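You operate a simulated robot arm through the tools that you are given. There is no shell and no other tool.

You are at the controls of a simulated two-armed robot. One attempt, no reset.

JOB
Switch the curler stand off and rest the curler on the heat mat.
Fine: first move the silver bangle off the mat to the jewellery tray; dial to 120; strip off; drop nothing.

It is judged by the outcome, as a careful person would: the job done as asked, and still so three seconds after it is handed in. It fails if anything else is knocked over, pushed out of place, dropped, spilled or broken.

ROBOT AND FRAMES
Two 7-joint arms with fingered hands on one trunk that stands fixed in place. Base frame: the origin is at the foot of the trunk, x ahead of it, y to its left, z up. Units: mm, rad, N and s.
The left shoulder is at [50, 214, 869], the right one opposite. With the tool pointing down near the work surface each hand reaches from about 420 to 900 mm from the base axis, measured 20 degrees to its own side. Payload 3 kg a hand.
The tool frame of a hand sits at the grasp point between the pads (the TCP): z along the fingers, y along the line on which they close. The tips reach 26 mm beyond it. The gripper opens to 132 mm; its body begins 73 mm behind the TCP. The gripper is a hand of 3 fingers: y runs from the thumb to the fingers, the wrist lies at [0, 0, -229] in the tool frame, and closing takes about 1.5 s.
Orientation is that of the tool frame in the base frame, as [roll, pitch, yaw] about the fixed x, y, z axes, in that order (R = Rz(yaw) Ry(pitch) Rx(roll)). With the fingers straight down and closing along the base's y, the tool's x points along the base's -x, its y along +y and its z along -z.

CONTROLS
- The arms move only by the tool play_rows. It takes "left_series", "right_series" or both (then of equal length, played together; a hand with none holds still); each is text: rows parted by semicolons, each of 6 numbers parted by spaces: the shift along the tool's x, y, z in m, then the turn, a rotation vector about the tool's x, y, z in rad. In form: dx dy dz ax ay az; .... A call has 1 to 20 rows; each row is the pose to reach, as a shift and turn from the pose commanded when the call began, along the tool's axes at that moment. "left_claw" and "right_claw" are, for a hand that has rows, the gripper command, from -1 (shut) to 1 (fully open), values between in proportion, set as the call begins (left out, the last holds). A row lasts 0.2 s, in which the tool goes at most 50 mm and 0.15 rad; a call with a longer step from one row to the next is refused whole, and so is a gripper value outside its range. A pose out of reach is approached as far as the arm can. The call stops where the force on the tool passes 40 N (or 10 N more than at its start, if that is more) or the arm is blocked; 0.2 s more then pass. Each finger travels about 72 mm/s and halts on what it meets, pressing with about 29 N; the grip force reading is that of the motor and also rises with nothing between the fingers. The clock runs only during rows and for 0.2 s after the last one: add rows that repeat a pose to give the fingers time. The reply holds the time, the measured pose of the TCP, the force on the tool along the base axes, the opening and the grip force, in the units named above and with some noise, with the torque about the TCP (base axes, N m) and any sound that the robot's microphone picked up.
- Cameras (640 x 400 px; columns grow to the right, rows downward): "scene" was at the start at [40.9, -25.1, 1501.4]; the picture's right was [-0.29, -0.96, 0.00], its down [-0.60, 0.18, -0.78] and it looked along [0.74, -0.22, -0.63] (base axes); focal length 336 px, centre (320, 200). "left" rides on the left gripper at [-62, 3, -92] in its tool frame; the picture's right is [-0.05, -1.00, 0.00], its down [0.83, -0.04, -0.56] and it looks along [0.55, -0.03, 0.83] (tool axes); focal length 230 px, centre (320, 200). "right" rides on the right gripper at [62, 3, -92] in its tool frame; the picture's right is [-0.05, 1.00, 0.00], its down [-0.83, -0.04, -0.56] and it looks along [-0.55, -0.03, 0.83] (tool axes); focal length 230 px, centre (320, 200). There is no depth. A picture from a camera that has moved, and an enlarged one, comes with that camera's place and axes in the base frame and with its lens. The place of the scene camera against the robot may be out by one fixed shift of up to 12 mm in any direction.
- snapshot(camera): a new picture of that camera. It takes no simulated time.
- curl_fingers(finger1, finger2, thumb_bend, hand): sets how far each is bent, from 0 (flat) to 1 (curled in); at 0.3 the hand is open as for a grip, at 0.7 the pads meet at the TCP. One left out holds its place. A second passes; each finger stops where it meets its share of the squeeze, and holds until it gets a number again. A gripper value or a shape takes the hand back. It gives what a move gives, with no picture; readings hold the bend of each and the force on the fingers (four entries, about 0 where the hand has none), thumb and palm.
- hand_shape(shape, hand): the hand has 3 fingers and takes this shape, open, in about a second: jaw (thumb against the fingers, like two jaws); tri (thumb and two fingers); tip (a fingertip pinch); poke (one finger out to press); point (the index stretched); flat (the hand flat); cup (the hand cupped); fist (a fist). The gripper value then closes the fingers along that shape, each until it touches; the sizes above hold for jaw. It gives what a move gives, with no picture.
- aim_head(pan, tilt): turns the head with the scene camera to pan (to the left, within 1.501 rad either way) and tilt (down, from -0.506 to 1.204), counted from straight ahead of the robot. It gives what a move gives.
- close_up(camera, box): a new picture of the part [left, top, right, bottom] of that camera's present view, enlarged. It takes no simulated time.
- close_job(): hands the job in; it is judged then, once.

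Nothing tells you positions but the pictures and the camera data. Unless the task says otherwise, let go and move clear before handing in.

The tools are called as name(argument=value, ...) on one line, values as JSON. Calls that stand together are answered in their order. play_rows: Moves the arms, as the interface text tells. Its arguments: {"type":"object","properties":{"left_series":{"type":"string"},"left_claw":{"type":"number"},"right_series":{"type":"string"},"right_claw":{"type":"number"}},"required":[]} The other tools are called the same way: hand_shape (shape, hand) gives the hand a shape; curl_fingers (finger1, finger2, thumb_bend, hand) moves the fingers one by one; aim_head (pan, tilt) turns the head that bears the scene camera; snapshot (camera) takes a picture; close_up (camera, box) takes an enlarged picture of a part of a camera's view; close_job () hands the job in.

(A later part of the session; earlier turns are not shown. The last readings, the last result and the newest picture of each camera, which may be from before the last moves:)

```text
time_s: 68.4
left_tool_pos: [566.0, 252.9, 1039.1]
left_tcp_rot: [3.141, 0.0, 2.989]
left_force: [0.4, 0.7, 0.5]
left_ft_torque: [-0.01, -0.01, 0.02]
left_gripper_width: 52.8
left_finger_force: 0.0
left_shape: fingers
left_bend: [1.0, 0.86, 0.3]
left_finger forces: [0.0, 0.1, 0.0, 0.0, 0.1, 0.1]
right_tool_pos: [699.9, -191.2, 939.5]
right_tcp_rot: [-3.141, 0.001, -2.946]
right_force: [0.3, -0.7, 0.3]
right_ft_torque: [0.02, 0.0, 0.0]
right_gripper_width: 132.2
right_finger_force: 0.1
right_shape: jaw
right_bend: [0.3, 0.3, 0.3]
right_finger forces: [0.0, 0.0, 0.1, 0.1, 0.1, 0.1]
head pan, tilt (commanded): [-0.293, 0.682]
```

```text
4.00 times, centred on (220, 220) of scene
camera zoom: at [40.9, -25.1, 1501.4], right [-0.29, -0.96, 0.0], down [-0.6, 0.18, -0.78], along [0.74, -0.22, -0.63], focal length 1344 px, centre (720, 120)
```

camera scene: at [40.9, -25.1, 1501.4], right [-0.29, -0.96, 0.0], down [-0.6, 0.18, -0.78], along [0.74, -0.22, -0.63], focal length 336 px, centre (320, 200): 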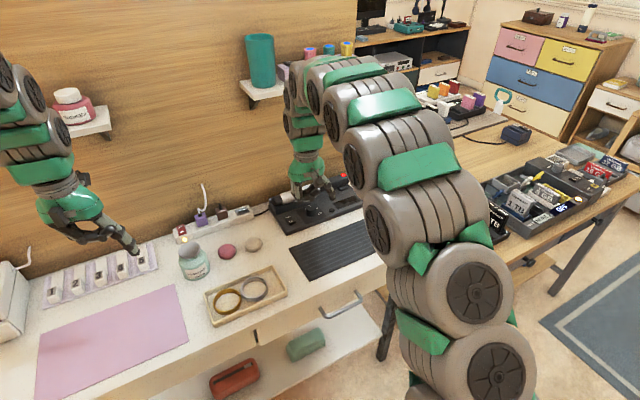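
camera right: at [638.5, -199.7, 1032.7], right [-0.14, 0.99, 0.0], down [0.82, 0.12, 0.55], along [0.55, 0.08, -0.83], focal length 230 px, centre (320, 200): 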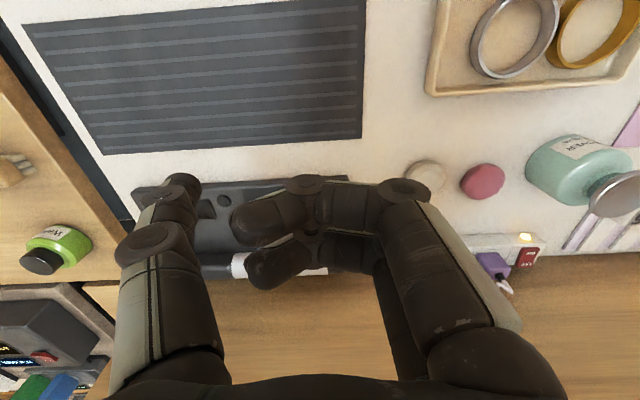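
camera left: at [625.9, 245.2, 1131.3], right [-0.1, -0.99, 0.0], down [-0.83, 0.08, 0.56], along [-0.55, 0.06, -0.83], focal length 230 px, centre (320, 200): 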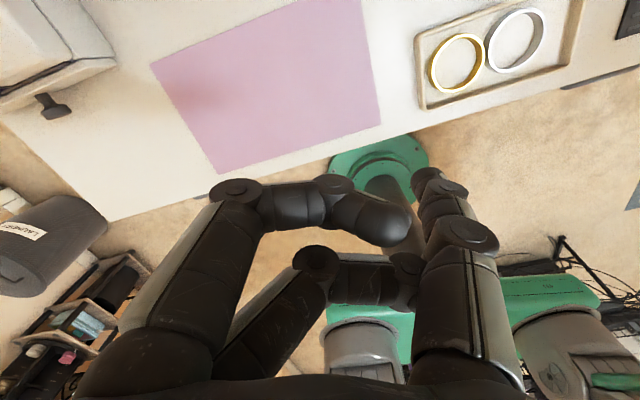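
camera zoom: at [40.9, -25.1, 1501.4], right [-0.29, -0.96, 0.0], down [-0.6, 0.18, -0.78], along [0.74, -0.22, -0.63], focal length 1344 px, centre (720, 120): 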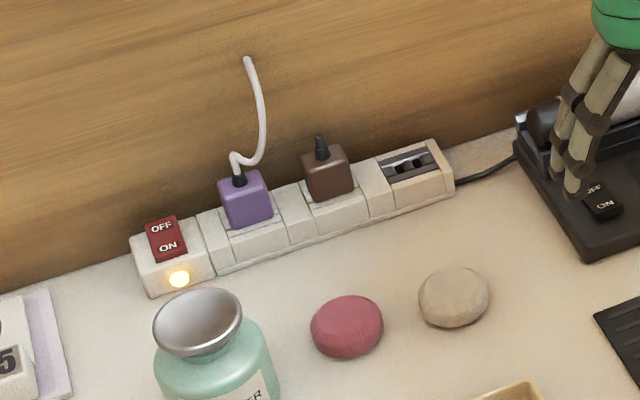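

The stand is off: display and light are both dark, and the pointer is still at 120. Next is the strip switch (OFF is its far end), close to the remover jar. I bring the right hand's camera over to measure it precisely for the left hand.

play_rows(right_series="-0.0066 0.0415 0.001 0 0 0; -0.0132 0.083 0.002 0 0 0; -0.0197 0.1245 0.003 0 0 0; -0.0263 0.166 0.004 0 0 0; -0.0329 0.2075 0.004 0 0 0; -0.0394 0.249 0.004 0 0 0; -0.0394 0.249 0.004 0 0 0; -0.0394 0.249 0.004 0 0 0")

snapshot(camera="right")

close_up(camera="right", box=[260, 130, 460, 290])

snapshot(camera="scene")

```text
time_s: 70.2
left_tool_pos: [565.1, 252.2, 1038.5]
left_tcp_rot: [3.141, 0.0, 2.986]
left_force: [-0.7, 0.4, -0.6]
left_ft_torque: [0.02, -0.03, 0.0]
left_gripper_width: 52.6
left_finger_force: 0.1
left_shape: fingers
left_bend: [1.0, 0.87, 0.3]
left_finger forces: [0.1, 0.0, 0.0, 0.1, 0.1, 0.0]
right_tool_pos: [690.5, 59.1, 934.6]
right_tcp_rot: [-3.141, 0.0, -2.944]
right_force: [0.2, -0.7, 0.6]
right_ft_torque: [0.01, -0.02, 0.02]
right_gripper_width: 131.9
right_finger_force: 0.1
right_shape: jaw
right_bend: [0.3, 0.3, 0.3]
right_finger forces: [0.0, 0.1, 0.1, 0.0, 0.0, 0.0]
head pan, tilt (commanded): [-0.293, 0.682]
```

```text
taken
camera right: at [629.3, 51.7, 1028.3], right [-0.14, 0.99, 0.0], down [0.82, 0.12, 0.56], along [0.55, 0.08, -0.83], focal length 230 px, centre (320, 200)
```

right: 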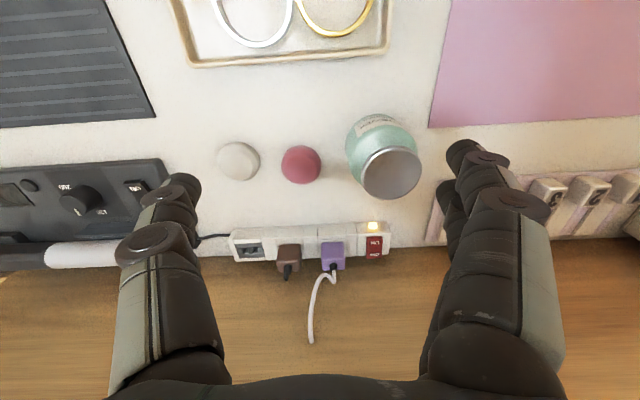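

```text
2.50 times, centred on (360, 210) of right
camera zoom: at [629.3, 51.7, 1028.3], right [-0.14, 0.99, 0.0], down [0.82, 0.12, 0.56], along [0.55, 0.08, -0.83], focal length 575 px, centre (220, 175)
```

zoom: 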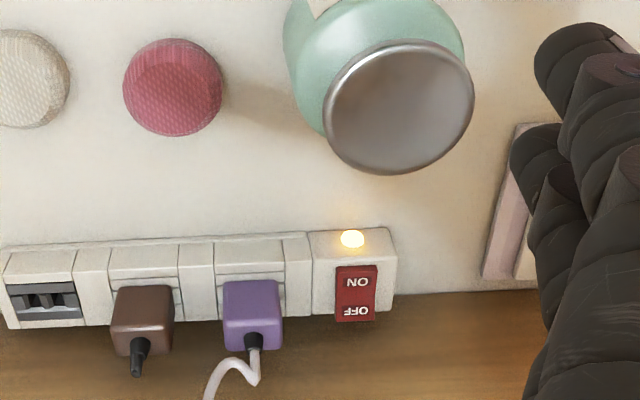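

```text
taken
camera scene: at [40.9, -25.1, 1501.4], right [-0.29, -0.96, 0.0], down [-0.6, 0.18, -0.78], along [0.74, -0.22, -0.63], focal length 336 px, centre (320, 200)
```

scene: 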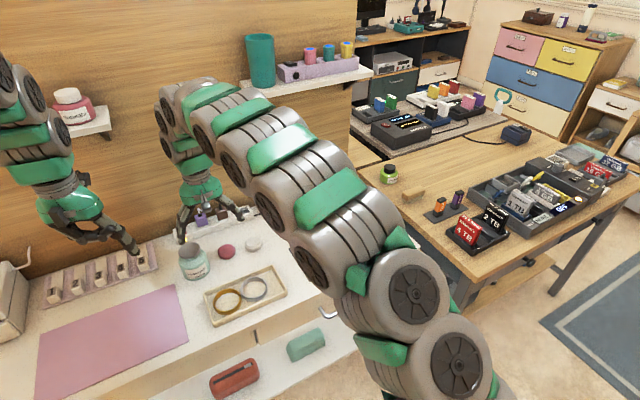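

The strip's OFF end measures about (874, 170, 782) and ON about (853, 165, 780). The jar is near (722, 132) with its top at about z 830. I'll use the left thumb with the hand turned so it stays clear of the jar, but first I check the left shelf's position and move the right hand out of the way.

play_rows(right_series="0.0066 -0.0415 -0.004 0 0 0; 0.0132 -0.083 -0.008 0 0 0; 0.0197 -0.1245 -0.012 0 0 0; 0.0263 -0.166 -0.016 0 0 0; 0.0329 -0.2075 -0.02 0 0 0; 0.0394 -0.249 -0.025 0 0 0; 0.0394 -0.29 -0.025 0 0 0; 0.0394 -0.29 -0.025 0 0 0")

aim_head(pan=0.15, tilt=0.55)

snapshot(camera="scene")

```text
time_s: 72.0
left_tool_pos: [565.5, 251.6, 1038.8]
left_tcp_rot: [-3.142, 0.0, 2.987]
left_force: [0.6, 0.1, -0.5]
left_ft_torque: [0.02, -0.03, 0.02]
left_gripper_width: 52.9
left_finger_force: 0.1
left_shape: fingers
left_bend: [1.0, 0.87, 0.3]
left_finger forces: [0.0, 0.0, 0.1, 0.0, 0.0, 0.0]
right_tool_pos: [709.3, -233.0, 959.2]
right_tcp_rot: [-3.141, 0.0, -2.945]
right_force: [-0.1, 0.2, 0.6]
right_ft_torque: [-0.01, 0.03, -0.01]
right_gripper_width: 131.9
right_finger_force: 0.0
right_shape: jaw
right_bend: [0.3, 0.3, 0.3]
right_finger forces: [0.0, 0.1, 0.0, 0.0, 0.0, 0.0]
head pan, tilt (commanded): [-0.293, 0.682]
```

```text
time_s: 72.9
left_tool_pos: [565.8, 251.0, 1039.3]
left_tcp_rot: [-3.141, -0.001, 2.989]
left_force: [0.0, -1.1, 0.3]
left_ft_torque: [0.03, 0.02, -0.01]
left_gripper_width: 52.4
left_finger_force: 0.1
left_shape: fingers
left_bend: [1.0, 0.87, 0.3]
left_finger forces: [0.0, 0.0, 0.0, 0.0, 0.1, 0.0]
right_tool_pos: [708.4, -232.4, 959.8]
right_tcp_rot: [3.141, 0.0, -2.946]
right_force: [-0.2, -0.7, -0.6]
right_ft_torque: [0.01, 0.01, 0.04]
right_gripper_width: 132.1
right_finger_force: 0.1
right_shape: jaw
right_bend: [0.3, 0.3, 0.3]
right_finger forces: [0.0, 0.1, 0.0, 0.0, 0.0, 0.1]
head pan, tilt (commanded): [0.15, 0.55]
```

```text
taken
camera scene: at [47.8, 13.0, 1513.1], right [0.15, -0.99, 0.0], down [-0.52, -0.08, -0.85], along [0.84, 0.13, -0.52], focal length 336 px, centre (320, 200)
```

scene: 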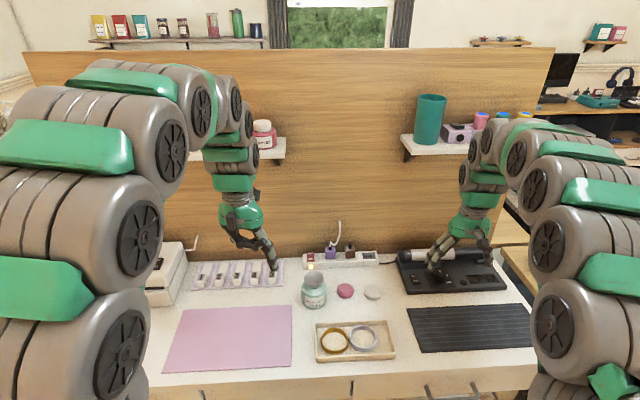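

From this angle the left shelf sits just above where the left forearm would pass, so I need a low approach. I zoom in on the strip area, shelf edge and number blocks to get their heights.

close_up(camera="scene", box=[180, 220, 390, 350])

close_up(camera="scene", box=[180, 90, 300, 180])

```text
3.05 times, centred on (285, 285) of scene
camera zoom: at [47.8, 13.0, 1513.1], right [0.15, -0.99, 0.0], down [-0.52, -0.08, -0.85], along [0.84, 0.13, -0.52], focal length 1024 px, centre (427, -59)
```

zoom: 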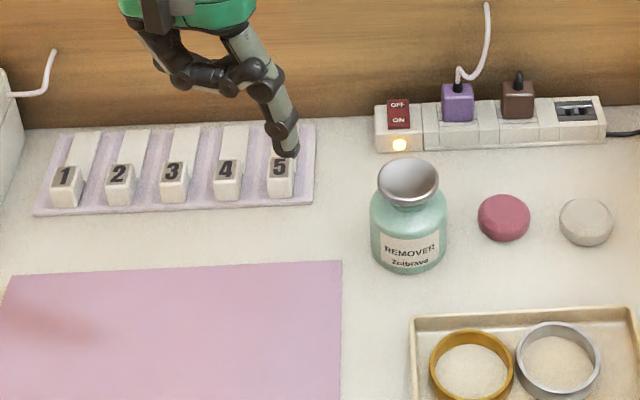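

```text
4.44 times, centred on (240, 135) of scene
camera zoom: at [47.8, 13.0, 1513.1], right [0.15, -0.99, 0.0], down [-0.52, -0.08, -0.85], along [0.84, 0.13, -0.52], focal length 1493 px, centre (676, 489)
```

zoom: 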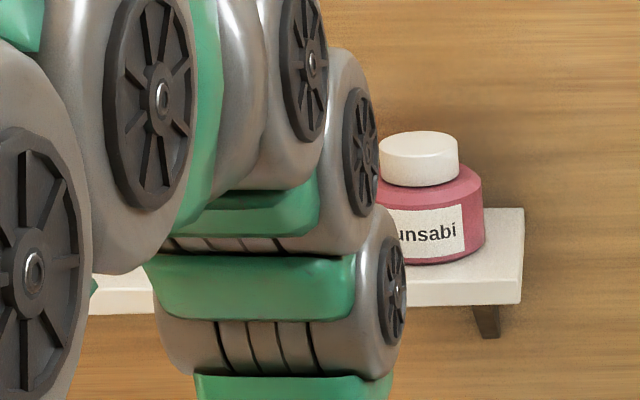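

The shelf's underside is at about z 1160 and the jar top at about z 830. A slightly forward-tilted left hand with the thumb reaching forward keeps clear of both. I first rotate the left hand in free space to see if that orientation is reachable.

play_rows(left_series="-0.004 0.0015 0.013 0 0 -0.14; -0.008 0.003 0.026 0 0 -0.28; -0.012 0.005 0.04 0 0 -0.42; -0.016 0.0065 0.053 0 0 -0.56; -0.02 0.008 0.066 0 0 -0.7; -0.024 0.01 0.08 0 0 -0.84; -0.028 0.0115 0.094 0 0 -0.98; -0.032 0.0125 0.104 0 0 -1.12; -0.0334 0.0133 0.108 0 0 -1.22; -0.0334 0.0133 0.108 0 0 -1.22")

snapshot(camera="scene")

snapshot(camera="left")

```text
time_s: 75.1
left_tool_pos: [601.2, 259.4, 928.9]
left_tcp_rot: [-3.141, -0.001, -2.071]
left_force: [-0.9, -1.0, 0.7]
left_ft_torque: [0.02, 0.01, -0.02]
left_gripper_width: 52.6
left_finger_force: 0.0
left_shape: fingers
left_bend: [1.0, 0.87, 0.3]
left_finger forces: [0.0, 0.0, 0.1, 0.0, 0.1, 0.1]
right_tool_pos: [707.7, -231.0, 959.3]
right_tcp_rot: [3.141, 0.0, -2.945]
right_force: [0.8, 0.7, -0.6]
right_ft_torque: [-0.01, 0.02, -0.02]
right_gripper_width: 131.9
right_finger_force: 0.0
right_shape: jaw
right_bend: [0.3, 0.3, 0.3]
right_finger forces: [0.1, 0.0, 0.1, 0.0, 0.1, 0.0]
head pan, tilt (commanded): [0.15, 0.55]
```

```text
taken
camera scene: at [47.8, 13.0, 1513.1], right [0.15, -0.99, 0.0], down [-0.52, -0.08, -0.85], along [0.84, 0.13, -0.52], focal length 336 px, centre (320, 200)
```

scene: 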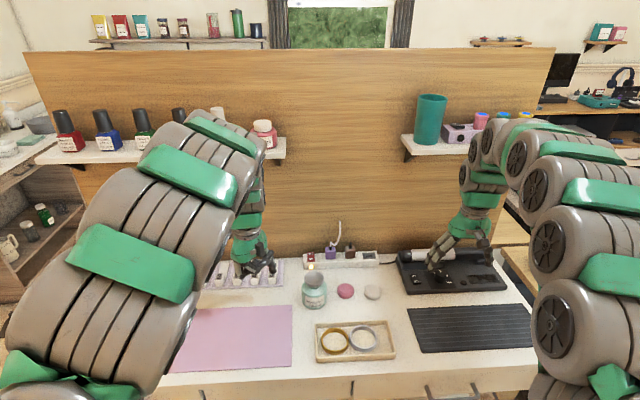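

```text
taken
camera left: at [627.1, 313.9, 1022.7], right [0.9, -0.44, 0.0], down [-0.36, -0.75, 0.56], along [-0.24, -0.5, -0.83], focal length 230 px, centre (320, 200)
```

left: 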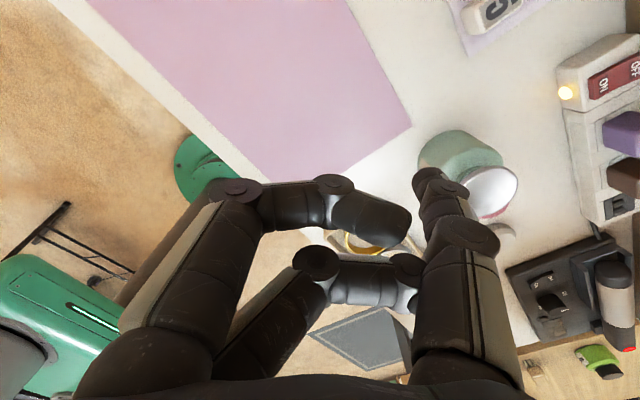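

The orientation is reachable, and the left hand's own camera now sees the strip switch and the thumb. I zoom in to refine the switch position.

close_up(camera="left", box=[400, 0, 640, 240])

```text
1.67 times, centred on (520, 120) of left
camera zoom: at [627.1, 313.9, 1022.7], right [0.9, -0.44, 0.0], down [-0.36, -0.75, 0.56], along [-0.24, -0.5, -0.83], focal length 384 px, centre (-13, 333)
```

zoom: 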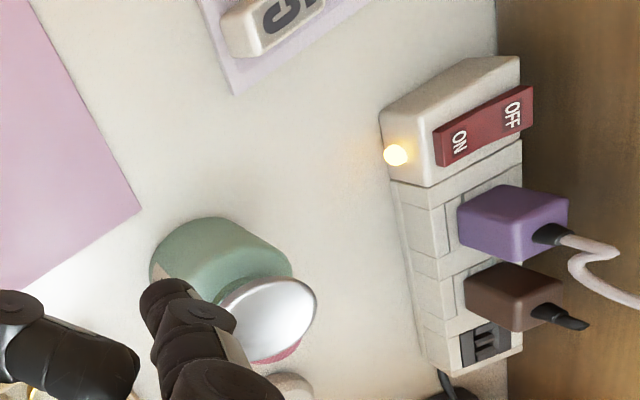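

The left camera gives OFF at about (876, 173). I tilt the left hand 20° forward, which keeps the wrist back from the shelf, and lower it on the robot side of the desk first.

play_rows(left_series="-0.0038 -0.009 0.017 0.077 -0.042 0; -0.0076 -0.018 0.034 0.154 -0.084 0; -0.0114 -0.027 0.052 0.23 -0.126 0; -0.0152 -0.0361 0.069 0.307 -0.168 0; -0.0152 -0.0361 0.069 0.307 -0.168 0")

snapshot(camera="left")

snapshot(camera="scene")

```text
time_s: 76.3
left_tool_pos: [639.9, 256.0, 863.2]
left_tcp_rot: [-2.831, 0.166, -2.049]
left_force: [0.2, -0.1, -0.4]
left_ft_torque: [0.02, 0.01, 0.01]
left_gripper_width: 52.8
left_finger_force: 0.0
left_shape: fingers
left_bend: [1.0, 0.87, 0.3]
left_finger forces: [0.0, 0.1, 0.1, 0.1, 0.0, 0.0]
right_tool_pos: [707.4, -232.4, 960.7]
right_tcp_rot: [3.141, 0.001, -2.948]
right_force: [0.0, 0.4, -0.5]
right_ft_torque: [-0.03, 0.0, 0.0]
right_gripper_width: 132.0
right_finger_force: 0.1
right_shape: jaw
right_bend: [0.3, 0.3, 0.3]
right_finger forces: [0.0, 0.1, 0.0, 0.0, 0.1, 0.1]
head pan, tilt (commanded): [0.15, 0.55]
```

```text
taken
camera left: at [632.5, 311.0, 959.3], right [0.84, -0.44, 0.31], down [-0.53, -0.75, 0.4], along [0.06, -0.5, -0.86], focal length 230 px, centre (320, 200)
```

left: 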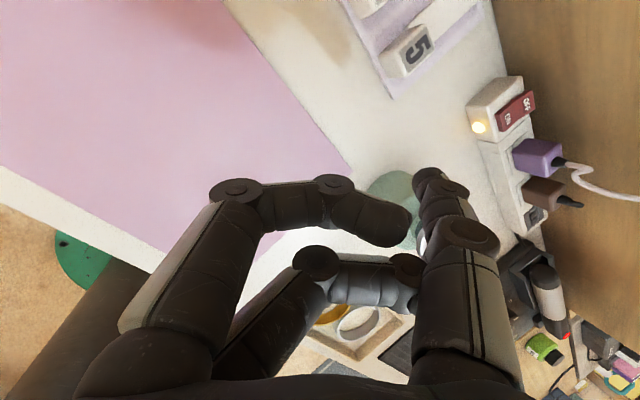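

```text
taken
camera scene: at [47.8, 13.0, 1513.1], right [0.15, -0.99, 0.0], down [-0.52, -0.08, -0.85], along [0.84, 0.13, -0.52], focal length 336 px, centre (320, 200)
```

scene: 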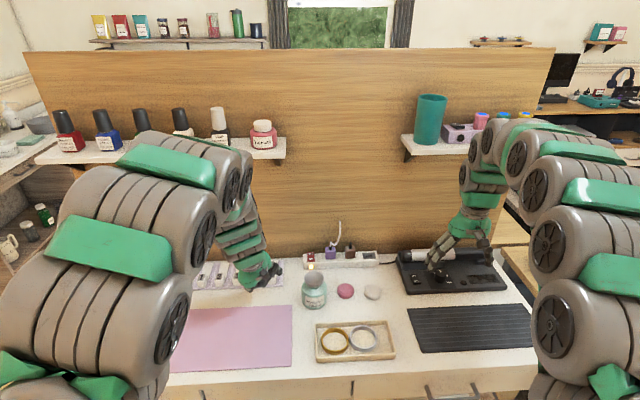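

Good, the pose is as planned. I lower to z ≈ 815 and slide forward, keeping left of the jar.

play_rows(left_series="0.0044 0.007 0.0226 0 0 0; 0.0088 0.0139 0.0451 0 0 0; 0.0006 -0.003 0.052 0 0 0; -0.0075 -0.02 0.0588 0 0 0; -0.0157 -0.037 0.0656 0 0 0; -0.0238 -0.054 0.0725 0 0 0; -0.0324 -0.0707 0.0793 0 0 0; -0.041 -0.0874 0.0861 0 0 0; -0.041 -0.0874 0.0861 0 0 0")

snapshot(camera="left")

snapshot(camera="scene")

```text
time_s: 78.3
left_tool_pos: [759.5, 247.1, 813.0]
left_tcp_rot: [-2.832, 0.167, -2.048]
left_force: [-0.2, 0.4, 0.1]
left_ft_torque: [0.0, 0.01, -0.03]
left_gripper_width: 52.9
left_finger_force: 0.1
left_shape: fingers
left_bend: [1.0, 0.87, 0.3]
left_finger forces: [0.0, 0.0, 0.1, 0.0, 0.0, 0.0]
right_tool_pos: [707.5, -231.8, 960.8]
right_tcp_rot: [-3.14, 0.001, -2.944]
right_force: [-0.2, -0.5, 0.7]
right_ft_torque: [0.01, 0.01, -0.01]
right_gripper_width: 131.8
right_finger_force: 0.1
right_shape: jaw
right_bend: [0.3, 0.3, 0.3]
right_finger forces: [0.1, 0.0, 0.1, 0.1, 0.1, 0.0]
head pan, tilt (commanded): [0.15, 0.55]
```

```text
taken
camera left: at [752.9, 303.2, 909.3], right [0.84, -0.44, 0.31], down [-0.53, -0.75, 0.4], along [0.06, -0.5, -0.86], focal length 230 px, centre (320, 200)
```

left: 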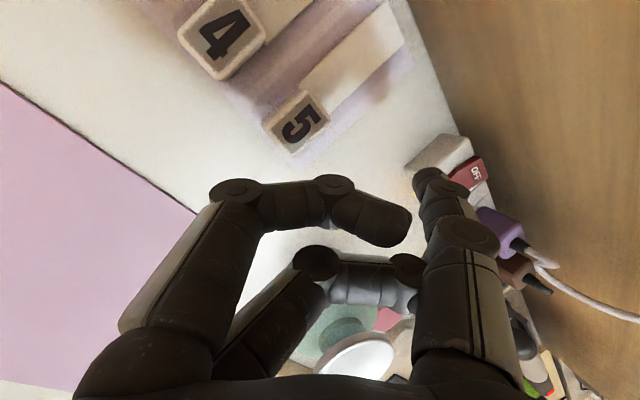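

```text
taken
camera scene: at [47.8, 13.0, 1513.1], right [0.15, -0.99, 0.0], down [-0.52, -0.08, -0.85], along [0.84, 0.13, -0.52], focal length 336 px, centre (320, 200)
```

scene: 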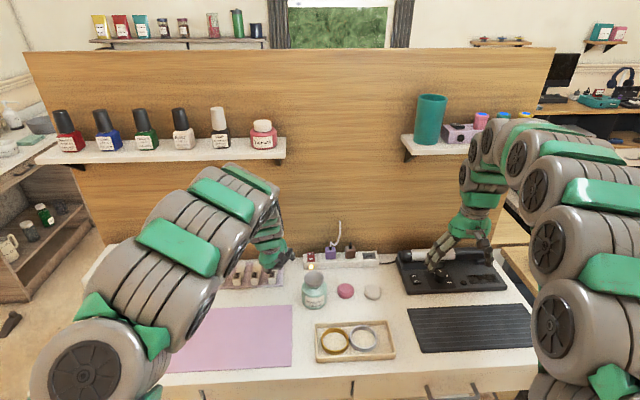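

Clear of the shelf, jar and blocks. I move forward to beside the switch and look again.

play_rows(left_series="-0.005 -0.0178 0.0059 0 0 0; -0.01 -0.0356 0.0117 0 0 0; -0.0155 -0.0534 0.0176 0 0 0; -0.0155 -0.0534 0.0176 0 0 0")

snapshot(camera="left")

close_up(camera="left", box=[360, 120, 520, 240])

close_up(camera="scene", box=[180, 130, 390, 310])

```text
time_s: 79.3
left_tool_pos: [816.6, 236.1, 816.5]
left_tcp_rot: [-2.832, 0.165, -2.048]
left_force: [-0.3, 0.0, 0.4]
left_ft_torque: [-0.01, 0.05, 0.03]
left_gripper_width: 52.6
left_finger_force: 0.0
left_shape: fingers
left_bend: [1.0, 0.87, 0.3]
left_finger forces: [0.0, 0.0, 0.0, 0.0, 0.0, 0.1]
right_tool_pos: [708.9, -232.0, 960.3]
right_tcp_rot: [-3.141, 0.001, -2.945]
right_force: [0.4, -0.1, 0.2]
right_ft_torque: [0.01, -0.01, 0.01]
right_gripper_width: 131.9
right_finger_force: 0.1
right_shape: jaw
right_bend: [0.3, 0.3, 0.3]
right_finger forces: [0.1, 0.1, 0.0, 0.0, 0.0, 0.0]
head pan, tilt (commanded): [0.15, 0.55]
```

```text
taken
camera left: at [809.7, 290.5, 912.3], right [0.84, -0.44, 0.31], down [-0.53, -0.75, 0.4], along [0.06, -0.5, -0.86], focal length 230 px, centre (320, 200)
```

left: 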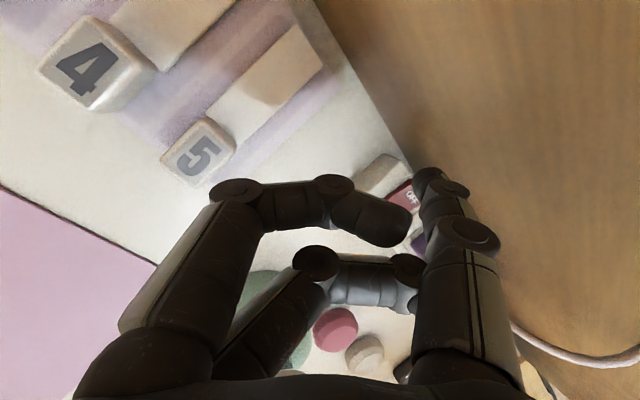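

```text
3.33 times, centred on (440, 180) of left
camera zoom: at [809.7, 290.5, 912.3], right [0.84, -0.44, 0.31], down [-0.53, -0.75, 0.4], along [0.06, -0.5, -0.86], focal length 767 px, centre (-80, 267)
```

zoom: 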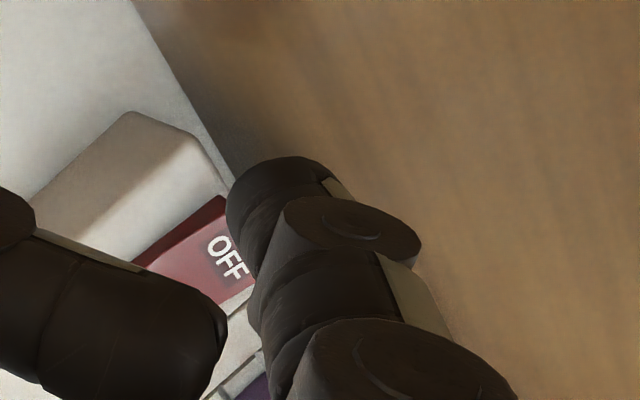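

```text
2.22 times, centred on (285, 220) of scene
camera zoom: at [47.8, 13.0, 1513.1], right [0.15, -0.99, 0.0], down [-0.52, -0.08, -0.85], along [0.84, 0.13, -0.52], focal length 747 px, centre (398, 156)
```

zoom: 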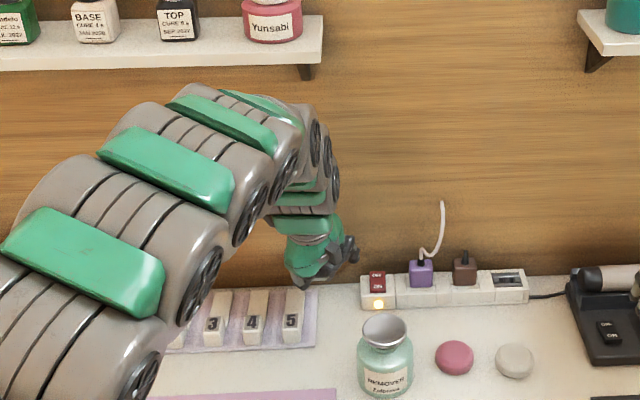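

OFF label solves consistently to (880, 175, 782), and the thumb tip is about 33 mm to its left and above. I move the thumb over it.

play_rows(left_series="0.0095 -0.0053 0.0029 0 0 0; 0.019 -0.0107 0.0058 0 0 0; 0.0284 -0.016 0.0087 0 0 0; 0.0284 -0.016 0.0087 0 0 0")

snapshot(camera="left")

close_up(camera="left", box=[360, 120, 520, 240])

close_up(camera="scene", box=[250, 210, 370, 310])

```text
time_s: 80.3
left_tool_pos: [819.8, 203.2, 805.3]
left_tcp_rot: [-2.831, 0.164, -2.05]
left_force: [0.0, -0.2, 0.4]
left_ft_torque: [0.01, 0.01, 0.0]
left_gripper_width: 52.5
left_finger_force: 0.1
left_shape: fingers
left_bend: [1.0, 0.87, 0.3]
left_finger forces: [0.0, 0.1, 0.1, 0.0, 0.0, 0.0]
right_tool_pos: [709.0, -232.5, 959.7]
right_tcp_rot: [-3.142, 0.0, -2.945]
right_force: [-0.1, 0.6, 0.0]
right_ft_torque: [0.0, 0.0, -0.02]
right_gripper_width: 132.2
right_finger_force: 0.1
right_shape: jaw
right_bend: [0.3, 0.3, 0.3]
right_finger forces: [0.0, 0.1, 0.0, 0.0, 0.1, 0.1]
head pan, tilt (commanded): [0.15, 0.55]
```

```text
taken
camera left: at [812.7, 258.0, 902.3], right [0.84, -0.44, 0.31], down [-0.53, -0.75, 0.4], along [0.06, -0.5, -0.86], focal length 230 px, centre (320, 200)
```

left: 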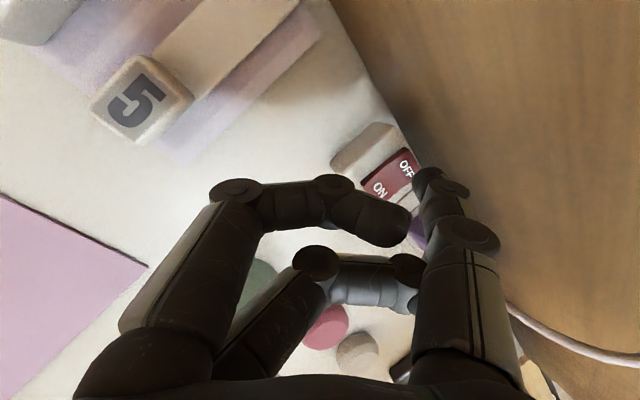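

```text
3.33 times, centred on (440, 180) of left
camera zoom: at [812.7, 258.0, 902.3], right [0.84, -0.44, 0.31], down [-0.53, -0.75, 0.4], along [0.06, -0.5, -0.86], focal length 767 px, centre (-80, 267)
```

zoom: 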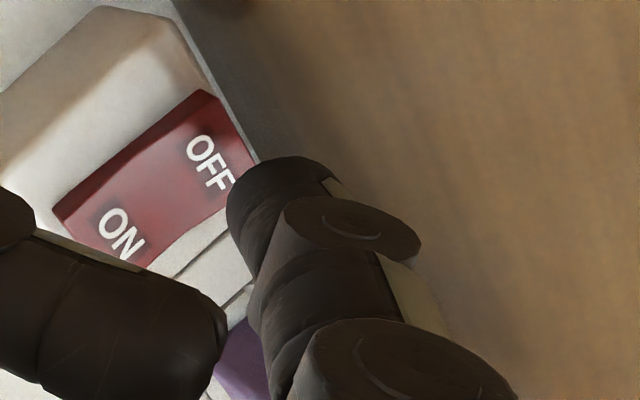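

```text
4.00 times, centred on (310, 260) of scene
camera zoom: at [47.8, 13.0, 1513.1], right [0.15, -0.99, 0.0], down [-0.52, -0.08, -0.85], along [0.84, 0.13, -0.52], focal length 1344 px, centre (360, -40)
```

zoom: 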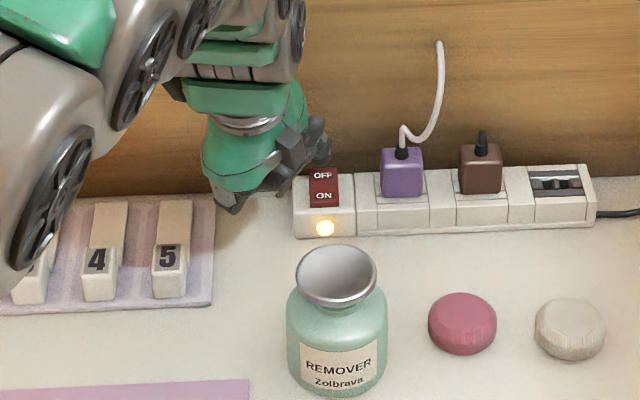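

By projection, the thumb tip is directly above the OFF label. I descend straight down in small steps.

play_rows(left_series="0.0005 0.0009 0.0028 0 0 0; 0.001 0.0018 0.0056 0 0 0; 0.0014 0.0026 0.0082 0 0 0; 0.0014 0.0026 0.0082 0 0 0")

play_rows(left_series="0.0002 0.0003 0.0009 0 0 0; 0.0003 0.0006 0.0019 0 0 0; 0.0005 0.0009 0.0028 0 0 0; 0.0005 0.0009 0.0028 0 0 0")

close_up(camera="left", box=[360, 120, 520, 240])

close_up(camera="scene", box=[270, 230, 350, 290])

```text
time_s: 81.3
left_tool_pos: [819.6, 203.4, 797.4]
left_tcp_rot: [-2.83, 0.167, -2.048]
left_force: [-0.2, 0.8, 0.8]
left_ft_torque: [0.01, -0.02, -0.04]
left_gripper_width: 52.6
left_finger_force: 0.1
left_shape: fingers
left_bend: [1.0, 0.87, 0.3]
left_finger forces: [0.0, 0.0, 0.1, 0.0, 0.0, 0.1]
right_tool_pos: [708.8, -231.7, 960.3]
right_tcp_rot: [-3.14, -0.001, -2.946]
right_force: [0.1, -0.1, -0.7]
right_ft_torque: [0.0, 0.02, -0.01]
right_gripper_width: 131.9
right_finger_force: 0.1
right_shape: jaw
right_bend: [0.3, 0.3, 0.3]
right_finger forces: [0.1, 0.0, 0.0, 0.0, 0.0, 0.0]
head pan, tilt (commanded): [0.15, 0.55]
```

```text
time_s: 82.3
left_tool_pos: [820.0, 204.9, 795.1]
left_tcp_rot: [-2.83, 0.167, -2.048]
left_force: [-0.1, -0.6, 0.6]
left_ft_torque: [-0.01, -0.02, 0.0]
left_gripper_width: 52.8
left_finger_force: 0.0
left_shape: fingers
left_bend: [1.0, 0.87, 0.3]
left_finger forces: [0.1, 0.0, 0.1, 0.0, 0.0, 0.1]
right_tool_pos: [708.6, -232.1, 960.9]
right_tcp_rot: [3.141, 0.0, -2.946]
right_force: [-1.0, -0.3, -0.6]
right_ft_torque: [-0.04, 0.02, -0.02]
right_gripper_width: 132.0
right_finger_force: 0.0
right_shape: jaw
right_bend: [0.3, 0.3, 0.3]
right_finger forces: [0.1, 0.1, 0.0, 0.0, 0.0, 0.0]
head pan, tilt (commanded): [0.15, 0.55]
```

```text
3.33 times, centred on (440, 180) of left
camera zoom: at [812.6, 259.1, 891.5], right [0.84, -0.44, 0.31], down [-0.53, -0.75, 0.4], along [0.06, -0.5, -0.86], focal length 767 px, centre (-80, 267)
```

zoom: 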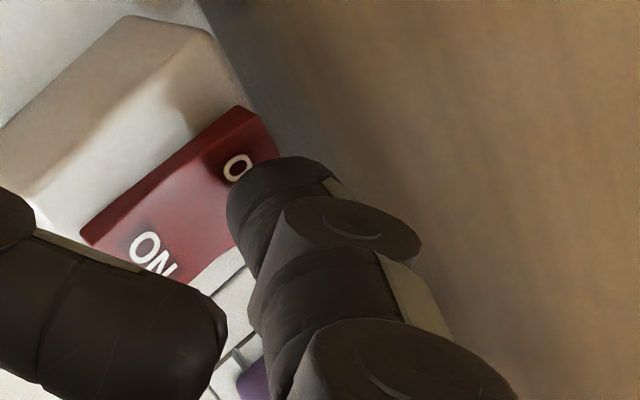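

```text
6.67 times, centred on (310, 260) of scene
camera zoom: at [47.8, 13.0, 1513.1], right [0.15, -0.99, 0.0], down [-0.52, -0.08, -0.85], along [0.84, 0.13, -0.52], focal length 2240 px, centre (387, -200)
```

zoom: 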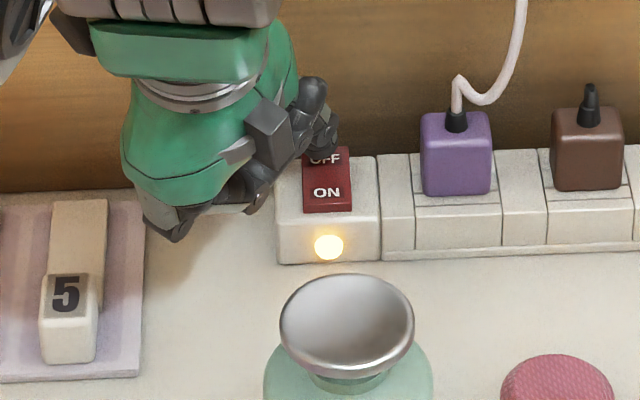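

The thumb now covers OFF. I press on down a few millimetres at a time.

play_rows(left_series="0.0002 0.0003 0.0009 0 0 0; 0.0003 0.0006 0.0019 0 0 0; 0.0005 0.0009 0.0028 0 0 0; 0.0007 0.0012 0.0038 0 0 0; 0.0007 0.0012 0.0038 0 0 0")

close_up(camera="scene", box=[270, 230, 350, 290])

```text
time_s: 83.5
left_tool_pos: [820.3, 204.6, 791.5]
left_tcp_rot: [-2.831, 0.166, -2.049]
left_force: [0.3, 0.2, -0.4]
left_ft_torque: [0.01, -0.02, -0.02]
left_gripper_width: 52.8
left_finger_force: 0.1
left_shape: fingers
left_bend: [1.0, 0.87, 0.3]
left_finger forces: [0.1, 0.0, 0.1, 0.0, 0.1, 0.0]
right_tool_pos: [709.4, -231.8, 960.1]
right_tcp_rot: [3.141, -0.001, -2.946]
right_force: [-0.1, -0.1, -0.8]
right_ft_torque: [0.03, 0.0, 0.02]
right_gripper_width: 132.2
right_finger_force: 0.1
right_shape: jaw
right_bend: [0.3, 0.3, 0.3]
right_finger forces: [0.0, 0.0, 0.1, 0.0, 0.1, 0.0]
head pan, tilt (commanded): [0.15, 0.55]
```

```text
6.67 times, centred on (310, 260) of scene
camera zoom: at [47.8, 13.0, 1513.1], right [0.15, -0.99, 0.0], down [-0.52, -0.08, -0.85], along [0.84, 0.13, -0.52], focal length 2240 px, centre (387, -200)
```

zoom: 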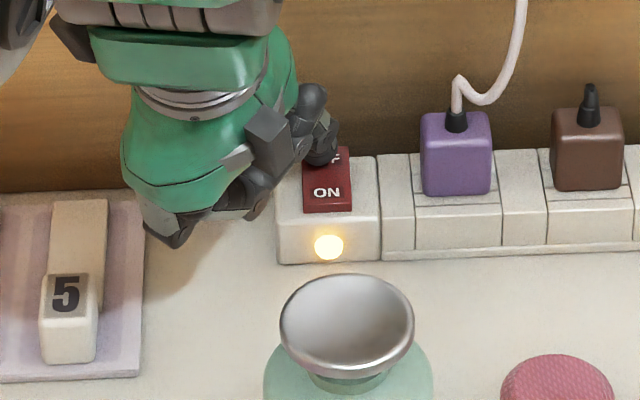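

Still no contact. I shift 3 mm right to centre on the switch and keep descending.

play_rows(left_series="0.0026 -0.0014 0 0 0 0; 0.0028 -0.0011 0.001 0 0 0; 0.003 -0.0008 0.002 0 0 0; 0.0031 -0.0005 0.0028 0 0 0; 0.0031 -0.0005 0.0028 0 0 0")

close_up(camera="scene", box=[270, 230, 350, 290])

close_up(camera="left", box=[360, 120, 520, 240])

```text
time_s: 84.7
left_tool_pos: [818.8, 201.8, 787.8]
left_tcp_rot: [-2.831, 0.167, -2.049]
left_force: [-0.6, -0.4, 2.4]
left_ft_torque: [-0.08, -0.15, 0.0]
left_gripper_width: 52.9
left_finger_force: 1.6
left_shape: fingers
left_bend: [1.0, 0.87, 0.3]
left_finger forces: [0.0, 0.0, 0.0, 0.0, 2.6, 0.0]
right_tool_pos: [707.9, -232.8, 960.5]
right_tcp_rot: [3.141, 0.001, -2.943]
right_force: [0.1, -0.4, 0.9]
right_ft_torque: [0.01, -0.02, 0.02]
right_gripper_width: 131.9
right_finger_force: 0.2
right_shape: jaw
right_bend: [0.3, 0.3, 0.3]
right_finger forces: [0.1, 0.0, 0.0, 0.0, 0.0, 0.1]
head pan, tilt (commanded): [0.15, 0.55]
```

```text
6.67 times, centred on (310, 260) of scene
camera zoom: at [47.7, 13.0, 1513.1], right [0.15, -0.99, 0.0], down [-0.52, -0.08, -0.85], along [0.84, 0.13, -0.52], focal length 2240 px, centre (387, -200)
```

zoom: 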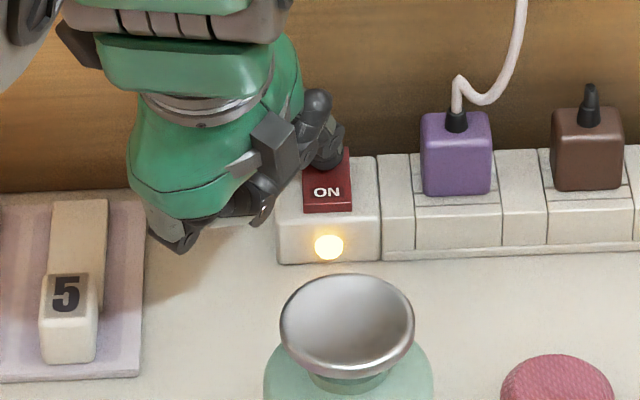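

```text
3.33 times, centred on (440, 180) of left
camera zoom: at [812.3, 256.7, 884.6], right [0.84, -0.44, 0.31], down [-0.53, -0.75, 0.4], along [0.06, -0.5, -0.86], focal length 767 px, centre (-80, 267)
```

zoom: 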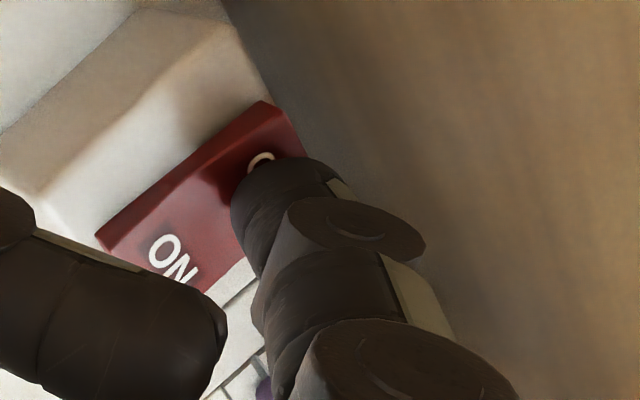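

Contact now (2.5 N on the thumb). I press a little further until the switch flips.

play_rows(left_series="0.0002 0.0003 0.0009 0 0 0; 0.0003 0.0006 0.0019 0 0 0; 0.0005 0.0009 0.0028 0 0 0; 0.0005 0.0009 0.0028 0 0 0")

close_up(camera="scene", box=[270, 230, 350, 290])

```text
time_s: 85.7
left_tool_pos: [819.7, 201.2, 786.2]
left_tcp_rot: [-2.83, 0.166, -2.048]
left_force: [-1.8, 1.0, 6.5]
left_ft_torque: [-0.18, -0.38, 0.04]
left_gripper_width: 53.2
left_finger_force: 3.3
left_shape: fingers
left_bend: [1.0, 0.87, 0.3]
left_finger forces: [0.1, 0.0, 0.0, 0.0, 6.0, 0.0]
right_tool_pos: [708.8, -233.1, 961.8]
right_tcp_rot: [3.14, 0.0, -2.945]
right_force: [-0.1, -0.6, -0.6]
right_ft_torque: [-0.01, -0.02, 0.02]
right_gripper_width: 132.0
right_finger_force: 0.0
right_shape: jaw
right_bend: [0.3, 0.3, 0.3]
right_finger forces: [0.1, 0.0, 0.0, 0.1, 0.0, 0.0]
head pan, tilt (commanded): [0.15, 0.55]
```

```text
6.67 times, centred on (310, 260) of scene
camera zoom: at [47.7, 13.0, 1513.1], right [0.15, -0.99, 0.0], down [-0.52, -0.08, -0.85], along [0.84, 0.13, -0.52], focal length 2240 px, centre (387, -200)
```

zoom: 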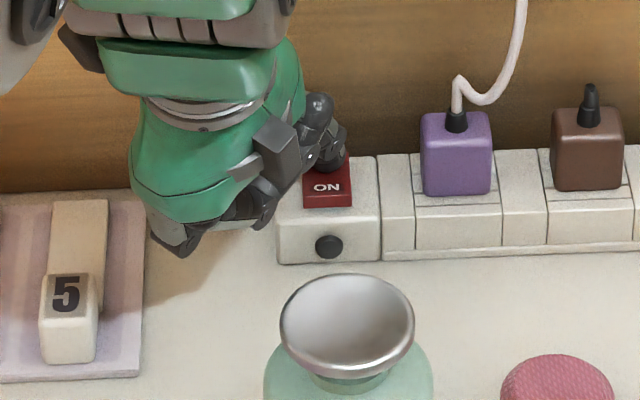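

The lamp went out, so the strip is off. I back the left hand away along the same safe path: up, left, then back toward the robot.

play_rows(left_series="-0.0018 -0.0033 -0.0103 0 0 0; -0.0036 -0.0066 -0.0207 0 0 0; -0.0185 0.0016 -0.0207 0 0 0; -0.0343 0.0102 -0.0207 0 0 0; -0.0254 0.037 -0.0319 0 0 0; -0.0174 0.0641 -0.044 0 0 0; -0.0031 0.0987 -0.0586 0 0 0; 0.0131 0.1323 -0.0733 0 0 0; 0.0292 0.1659 -0.0879 0 0 0; 0.0223 0.1533 -0.1274 0 0 0; 0.0223 0.1533 -0.1274 0 0 0")

snapshot(camera="scene")

close_up(camera="scene", box=[200, 210, 410, 350])

```text
time_s: 88.1
left_tool_pos: [640.1, 255.8, 855.5]
left_tcp_rot: [-2.832, 0.166, -2.049]
left_force: [-0.6, 0.8, 1.1]
left_ft_torque: [0.01, -0.01, -0.03]
left_gripper_width: 53.3
left_finger_force: 0.0
left_shape: fingers
left_bend: [1.0, 0.87, 0.3]
left_finger forces: [0.0, 0.1, 0.0, 0.1, 0.0, 0.0]
right_tool_pos: [708.0, -232.4, 960.0]
right_tcp_rot: [-3.14, -0.001, -2.946]
right_force: [0.1, 0.0, 0.2]
right_ft_torque: [0.01, 0.04, -0.01]
right_gripper_width: 132.1
right_finger_force: 0.1
right_shape: jaw
right_bend: [0.3, 0.3, 0.3]
right_finger forces: [0.1, 0.0, 0.0, 0.1, 0.0, 0.1]
head pan, tilt (commanded): [0.15, 0.55]
```

```text
taken
camera scene: at [47.8, 13.0, 1513.1], right [0.15, -0.99, 0.0], down [-0.52, -0.08, -0.85], along [0.84, 0.13, -0.52], focal length 336 px, centre (320, 200)
```

scene: 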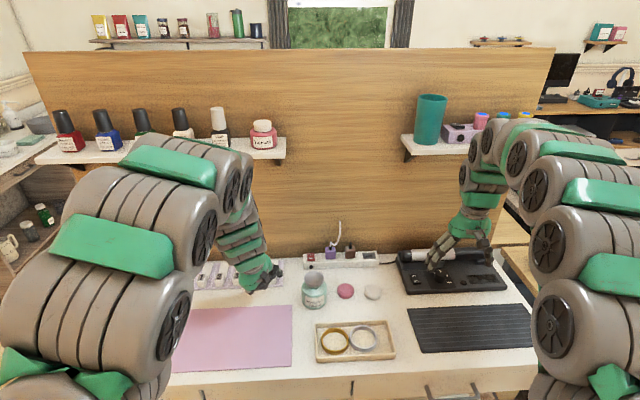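

```text
2.86 times, centred on (305, 280) of scene
camera zoom: at [47.8, 13.0, 1513.1], right [0.15, -0.99, 0.0], down [-0.52, -0.08, -0.85], along [0.84, 0.13, -0.52], focal length 960 px, centre (363, -29)
```

zoom: 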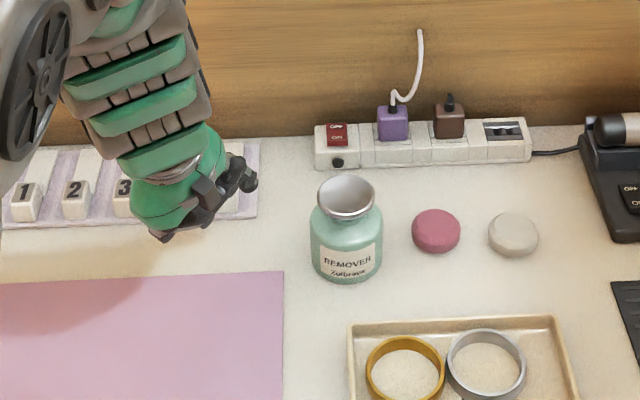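

The strip, jar, blocks and tray are all undisturbed. Now for the curler: I park the left hand back out of the way and measure the curler with the right camera.

play_rows(left_series="0.005 0.01 -0.02 -0.077 0.042 0; 0.01 0.02 -0.04 -0.154 0.084 0; 0.015 0.03 -0.06 -0.23 0.126 0; 0.02 0.04 -0.08 -0.307 0.168 0; 0.025 0.05 -0.1 -0.307 0.168 0; 0.03 0.06 -0.12 -0.307 0.168 0; 0.03 0.06 -0.12 -0.307 0.168 0")

snapshot(camera="right")

close_up(camera="right", box=[170, 160, 430, 290])

close_up(camera="scene", box=[380, 230, 530, 320])

```text
time_s: 89.7
left_tool_pos: [534.7, 258.8, 944.4]
left_tcp_rot: [3.141, 0.0, -2.075]
left_force: [0.4, -0.6, -0.1]
left_ft_torque: [0.01, -0.02, -0.01]
left_gripper_width: 52.8
left_finger_force: 0.1
left_shape: fingers
left_bend: [1.0, 0.87, 0.3]
left_finger forces: [0.0, 0.0, 0.0, 0.0, 0.1, 0.0]
right_tool_pos: [708.3, -232.9, 959.5]
right_tcp_rot: [-3.141, 0.0, -2.946]
right_force: [0.2, -0.2, -0.7]
right_ft_torque: [0.0, 0.0, 0.01]
right_gripper_width: 132.0
right_finger_force: 0.0
right_shape: jaw
right_bend: [0.3, 0.3, 0.3]
right_finger forces: [0.0, 0.0, 0.1, 0.0, 0.0, 0.0]
head pan, tilt (commanded): [0.15, 0.55]
```

```text
taken
camera right: at [646.5, -240.4, 1053.3], right [-0.14, 0.99, 0.0], down [0.82, 0.12, 0.56], along [0.55, 0.08, -0.83], focal length 230 px, centre (320, 200)
```

right: 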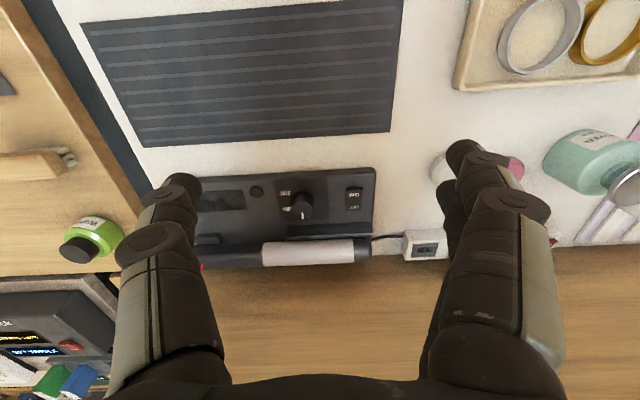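

```text
2.46 times, centred on (300, 225) of right
camera zoom: at [646.5, -240.4, 1053.3], right [-0.14, 0.99, 0.0], down [0.82, 0.12, 0.56], along [0.55, 0.08, -0.83], focal length 566 px, centre (369, 138)
```

zoom: 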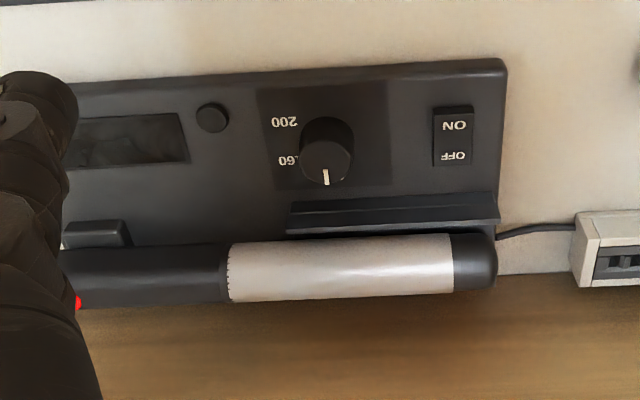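

```text
4.27 times, centred on (455, 275) of scene
camera zoom: at [47.8, 13.0, 1513.1], right [0.15, -0.99, 0.0], down [-0.52, -0.08, -0.85], along [0.84, 0.13, -0.52], focal length 1434 px, centre (-256, -120)
```

zoom: 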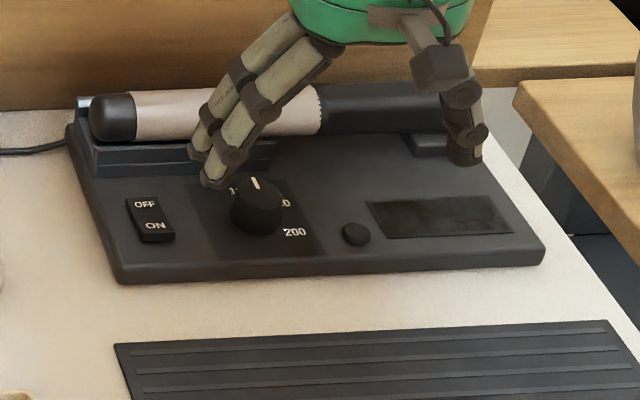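

The curler is a cylinder about 40 mm thick and 280 mm long, with its axis along the table at roughly z 785. The handle starts about 178 mm from the tip. I need its height more exactly, so I take a flatter view from lower down.

play_rows(right_series="0.018 -0.0033 0.0275 0 0 0; 0.036 -0.0066 0.055 0 0 0; 0.054 -0.01 0.0825 0 0 0; 0.072 -0.0132 0.11 0 0 0; 0.072 -0.0132 0.11 0 0 0")

snapshot(camera="right")

close_up(camera="right", box=[200, 240, 440, 380])

```text
time_s: 90.9
left_tool_pos: [533.9, 258.7, 945.1]
left_tcp_rot: [3.142, -0.001, -2.076]
left_force: [-0.6, 0.2, -0.2]
left_ft_torque: [-0.01, -0.04, -0.01]
left_gripper_width: 53.1
left_finger_force: 0.0
left_shape: fingers
left_bend: [1.0, 0.87, 0.3]
left_finger forces: [0.0, 0.0, 0.0, 0.0, 0.0, 0.0]
right_tool_pos: [641.9, -258.5, 850.3]
right_tcp_rot: [-3.141, 0.0, -2.944]
right_force: [0.4, 0.1, -0.1]
right_ft_torque: [-0.02, -0.02, -0.03]
right_gripper_width: 132.0
right_finger_force: 0.0
right_shape: jaw
right_bend: [0.3, 0.3, 0.3]
right_finger forces: [0.0, 0.1, 0.0, 0.0, 0.0, 0.0]
head pan, tilt (commanded): [0.15, 0.55]
```

```text
taken
camera right: at [580.1, -267.4, 943.1], right [-0.14, 0.99, 0.0], down [0.82, 0.12, 0.56], along [0.55, 0.08, -0.83], focal length 230 px, centre (320, 200)
```

right: 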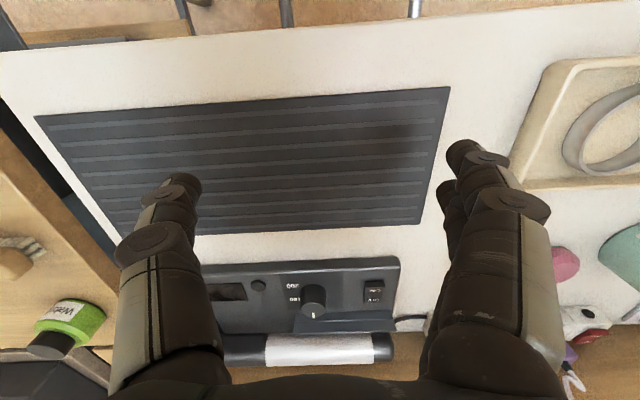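

```text
2.67 times, centred on (320, 310) of right
camera zoom: at [580.1, -267.4, 943.1], right [-0.14, 0.99, 0.0], down [0.82, 0.12, 0.56], along [0.55, 0.08, -0.83], focal length 614 px, centre (320, -93)
```

zoom: 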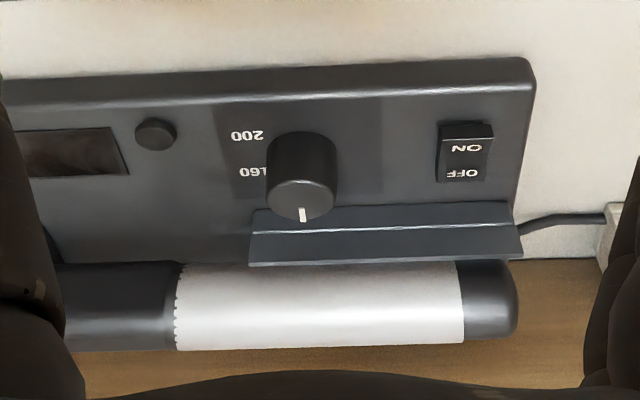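

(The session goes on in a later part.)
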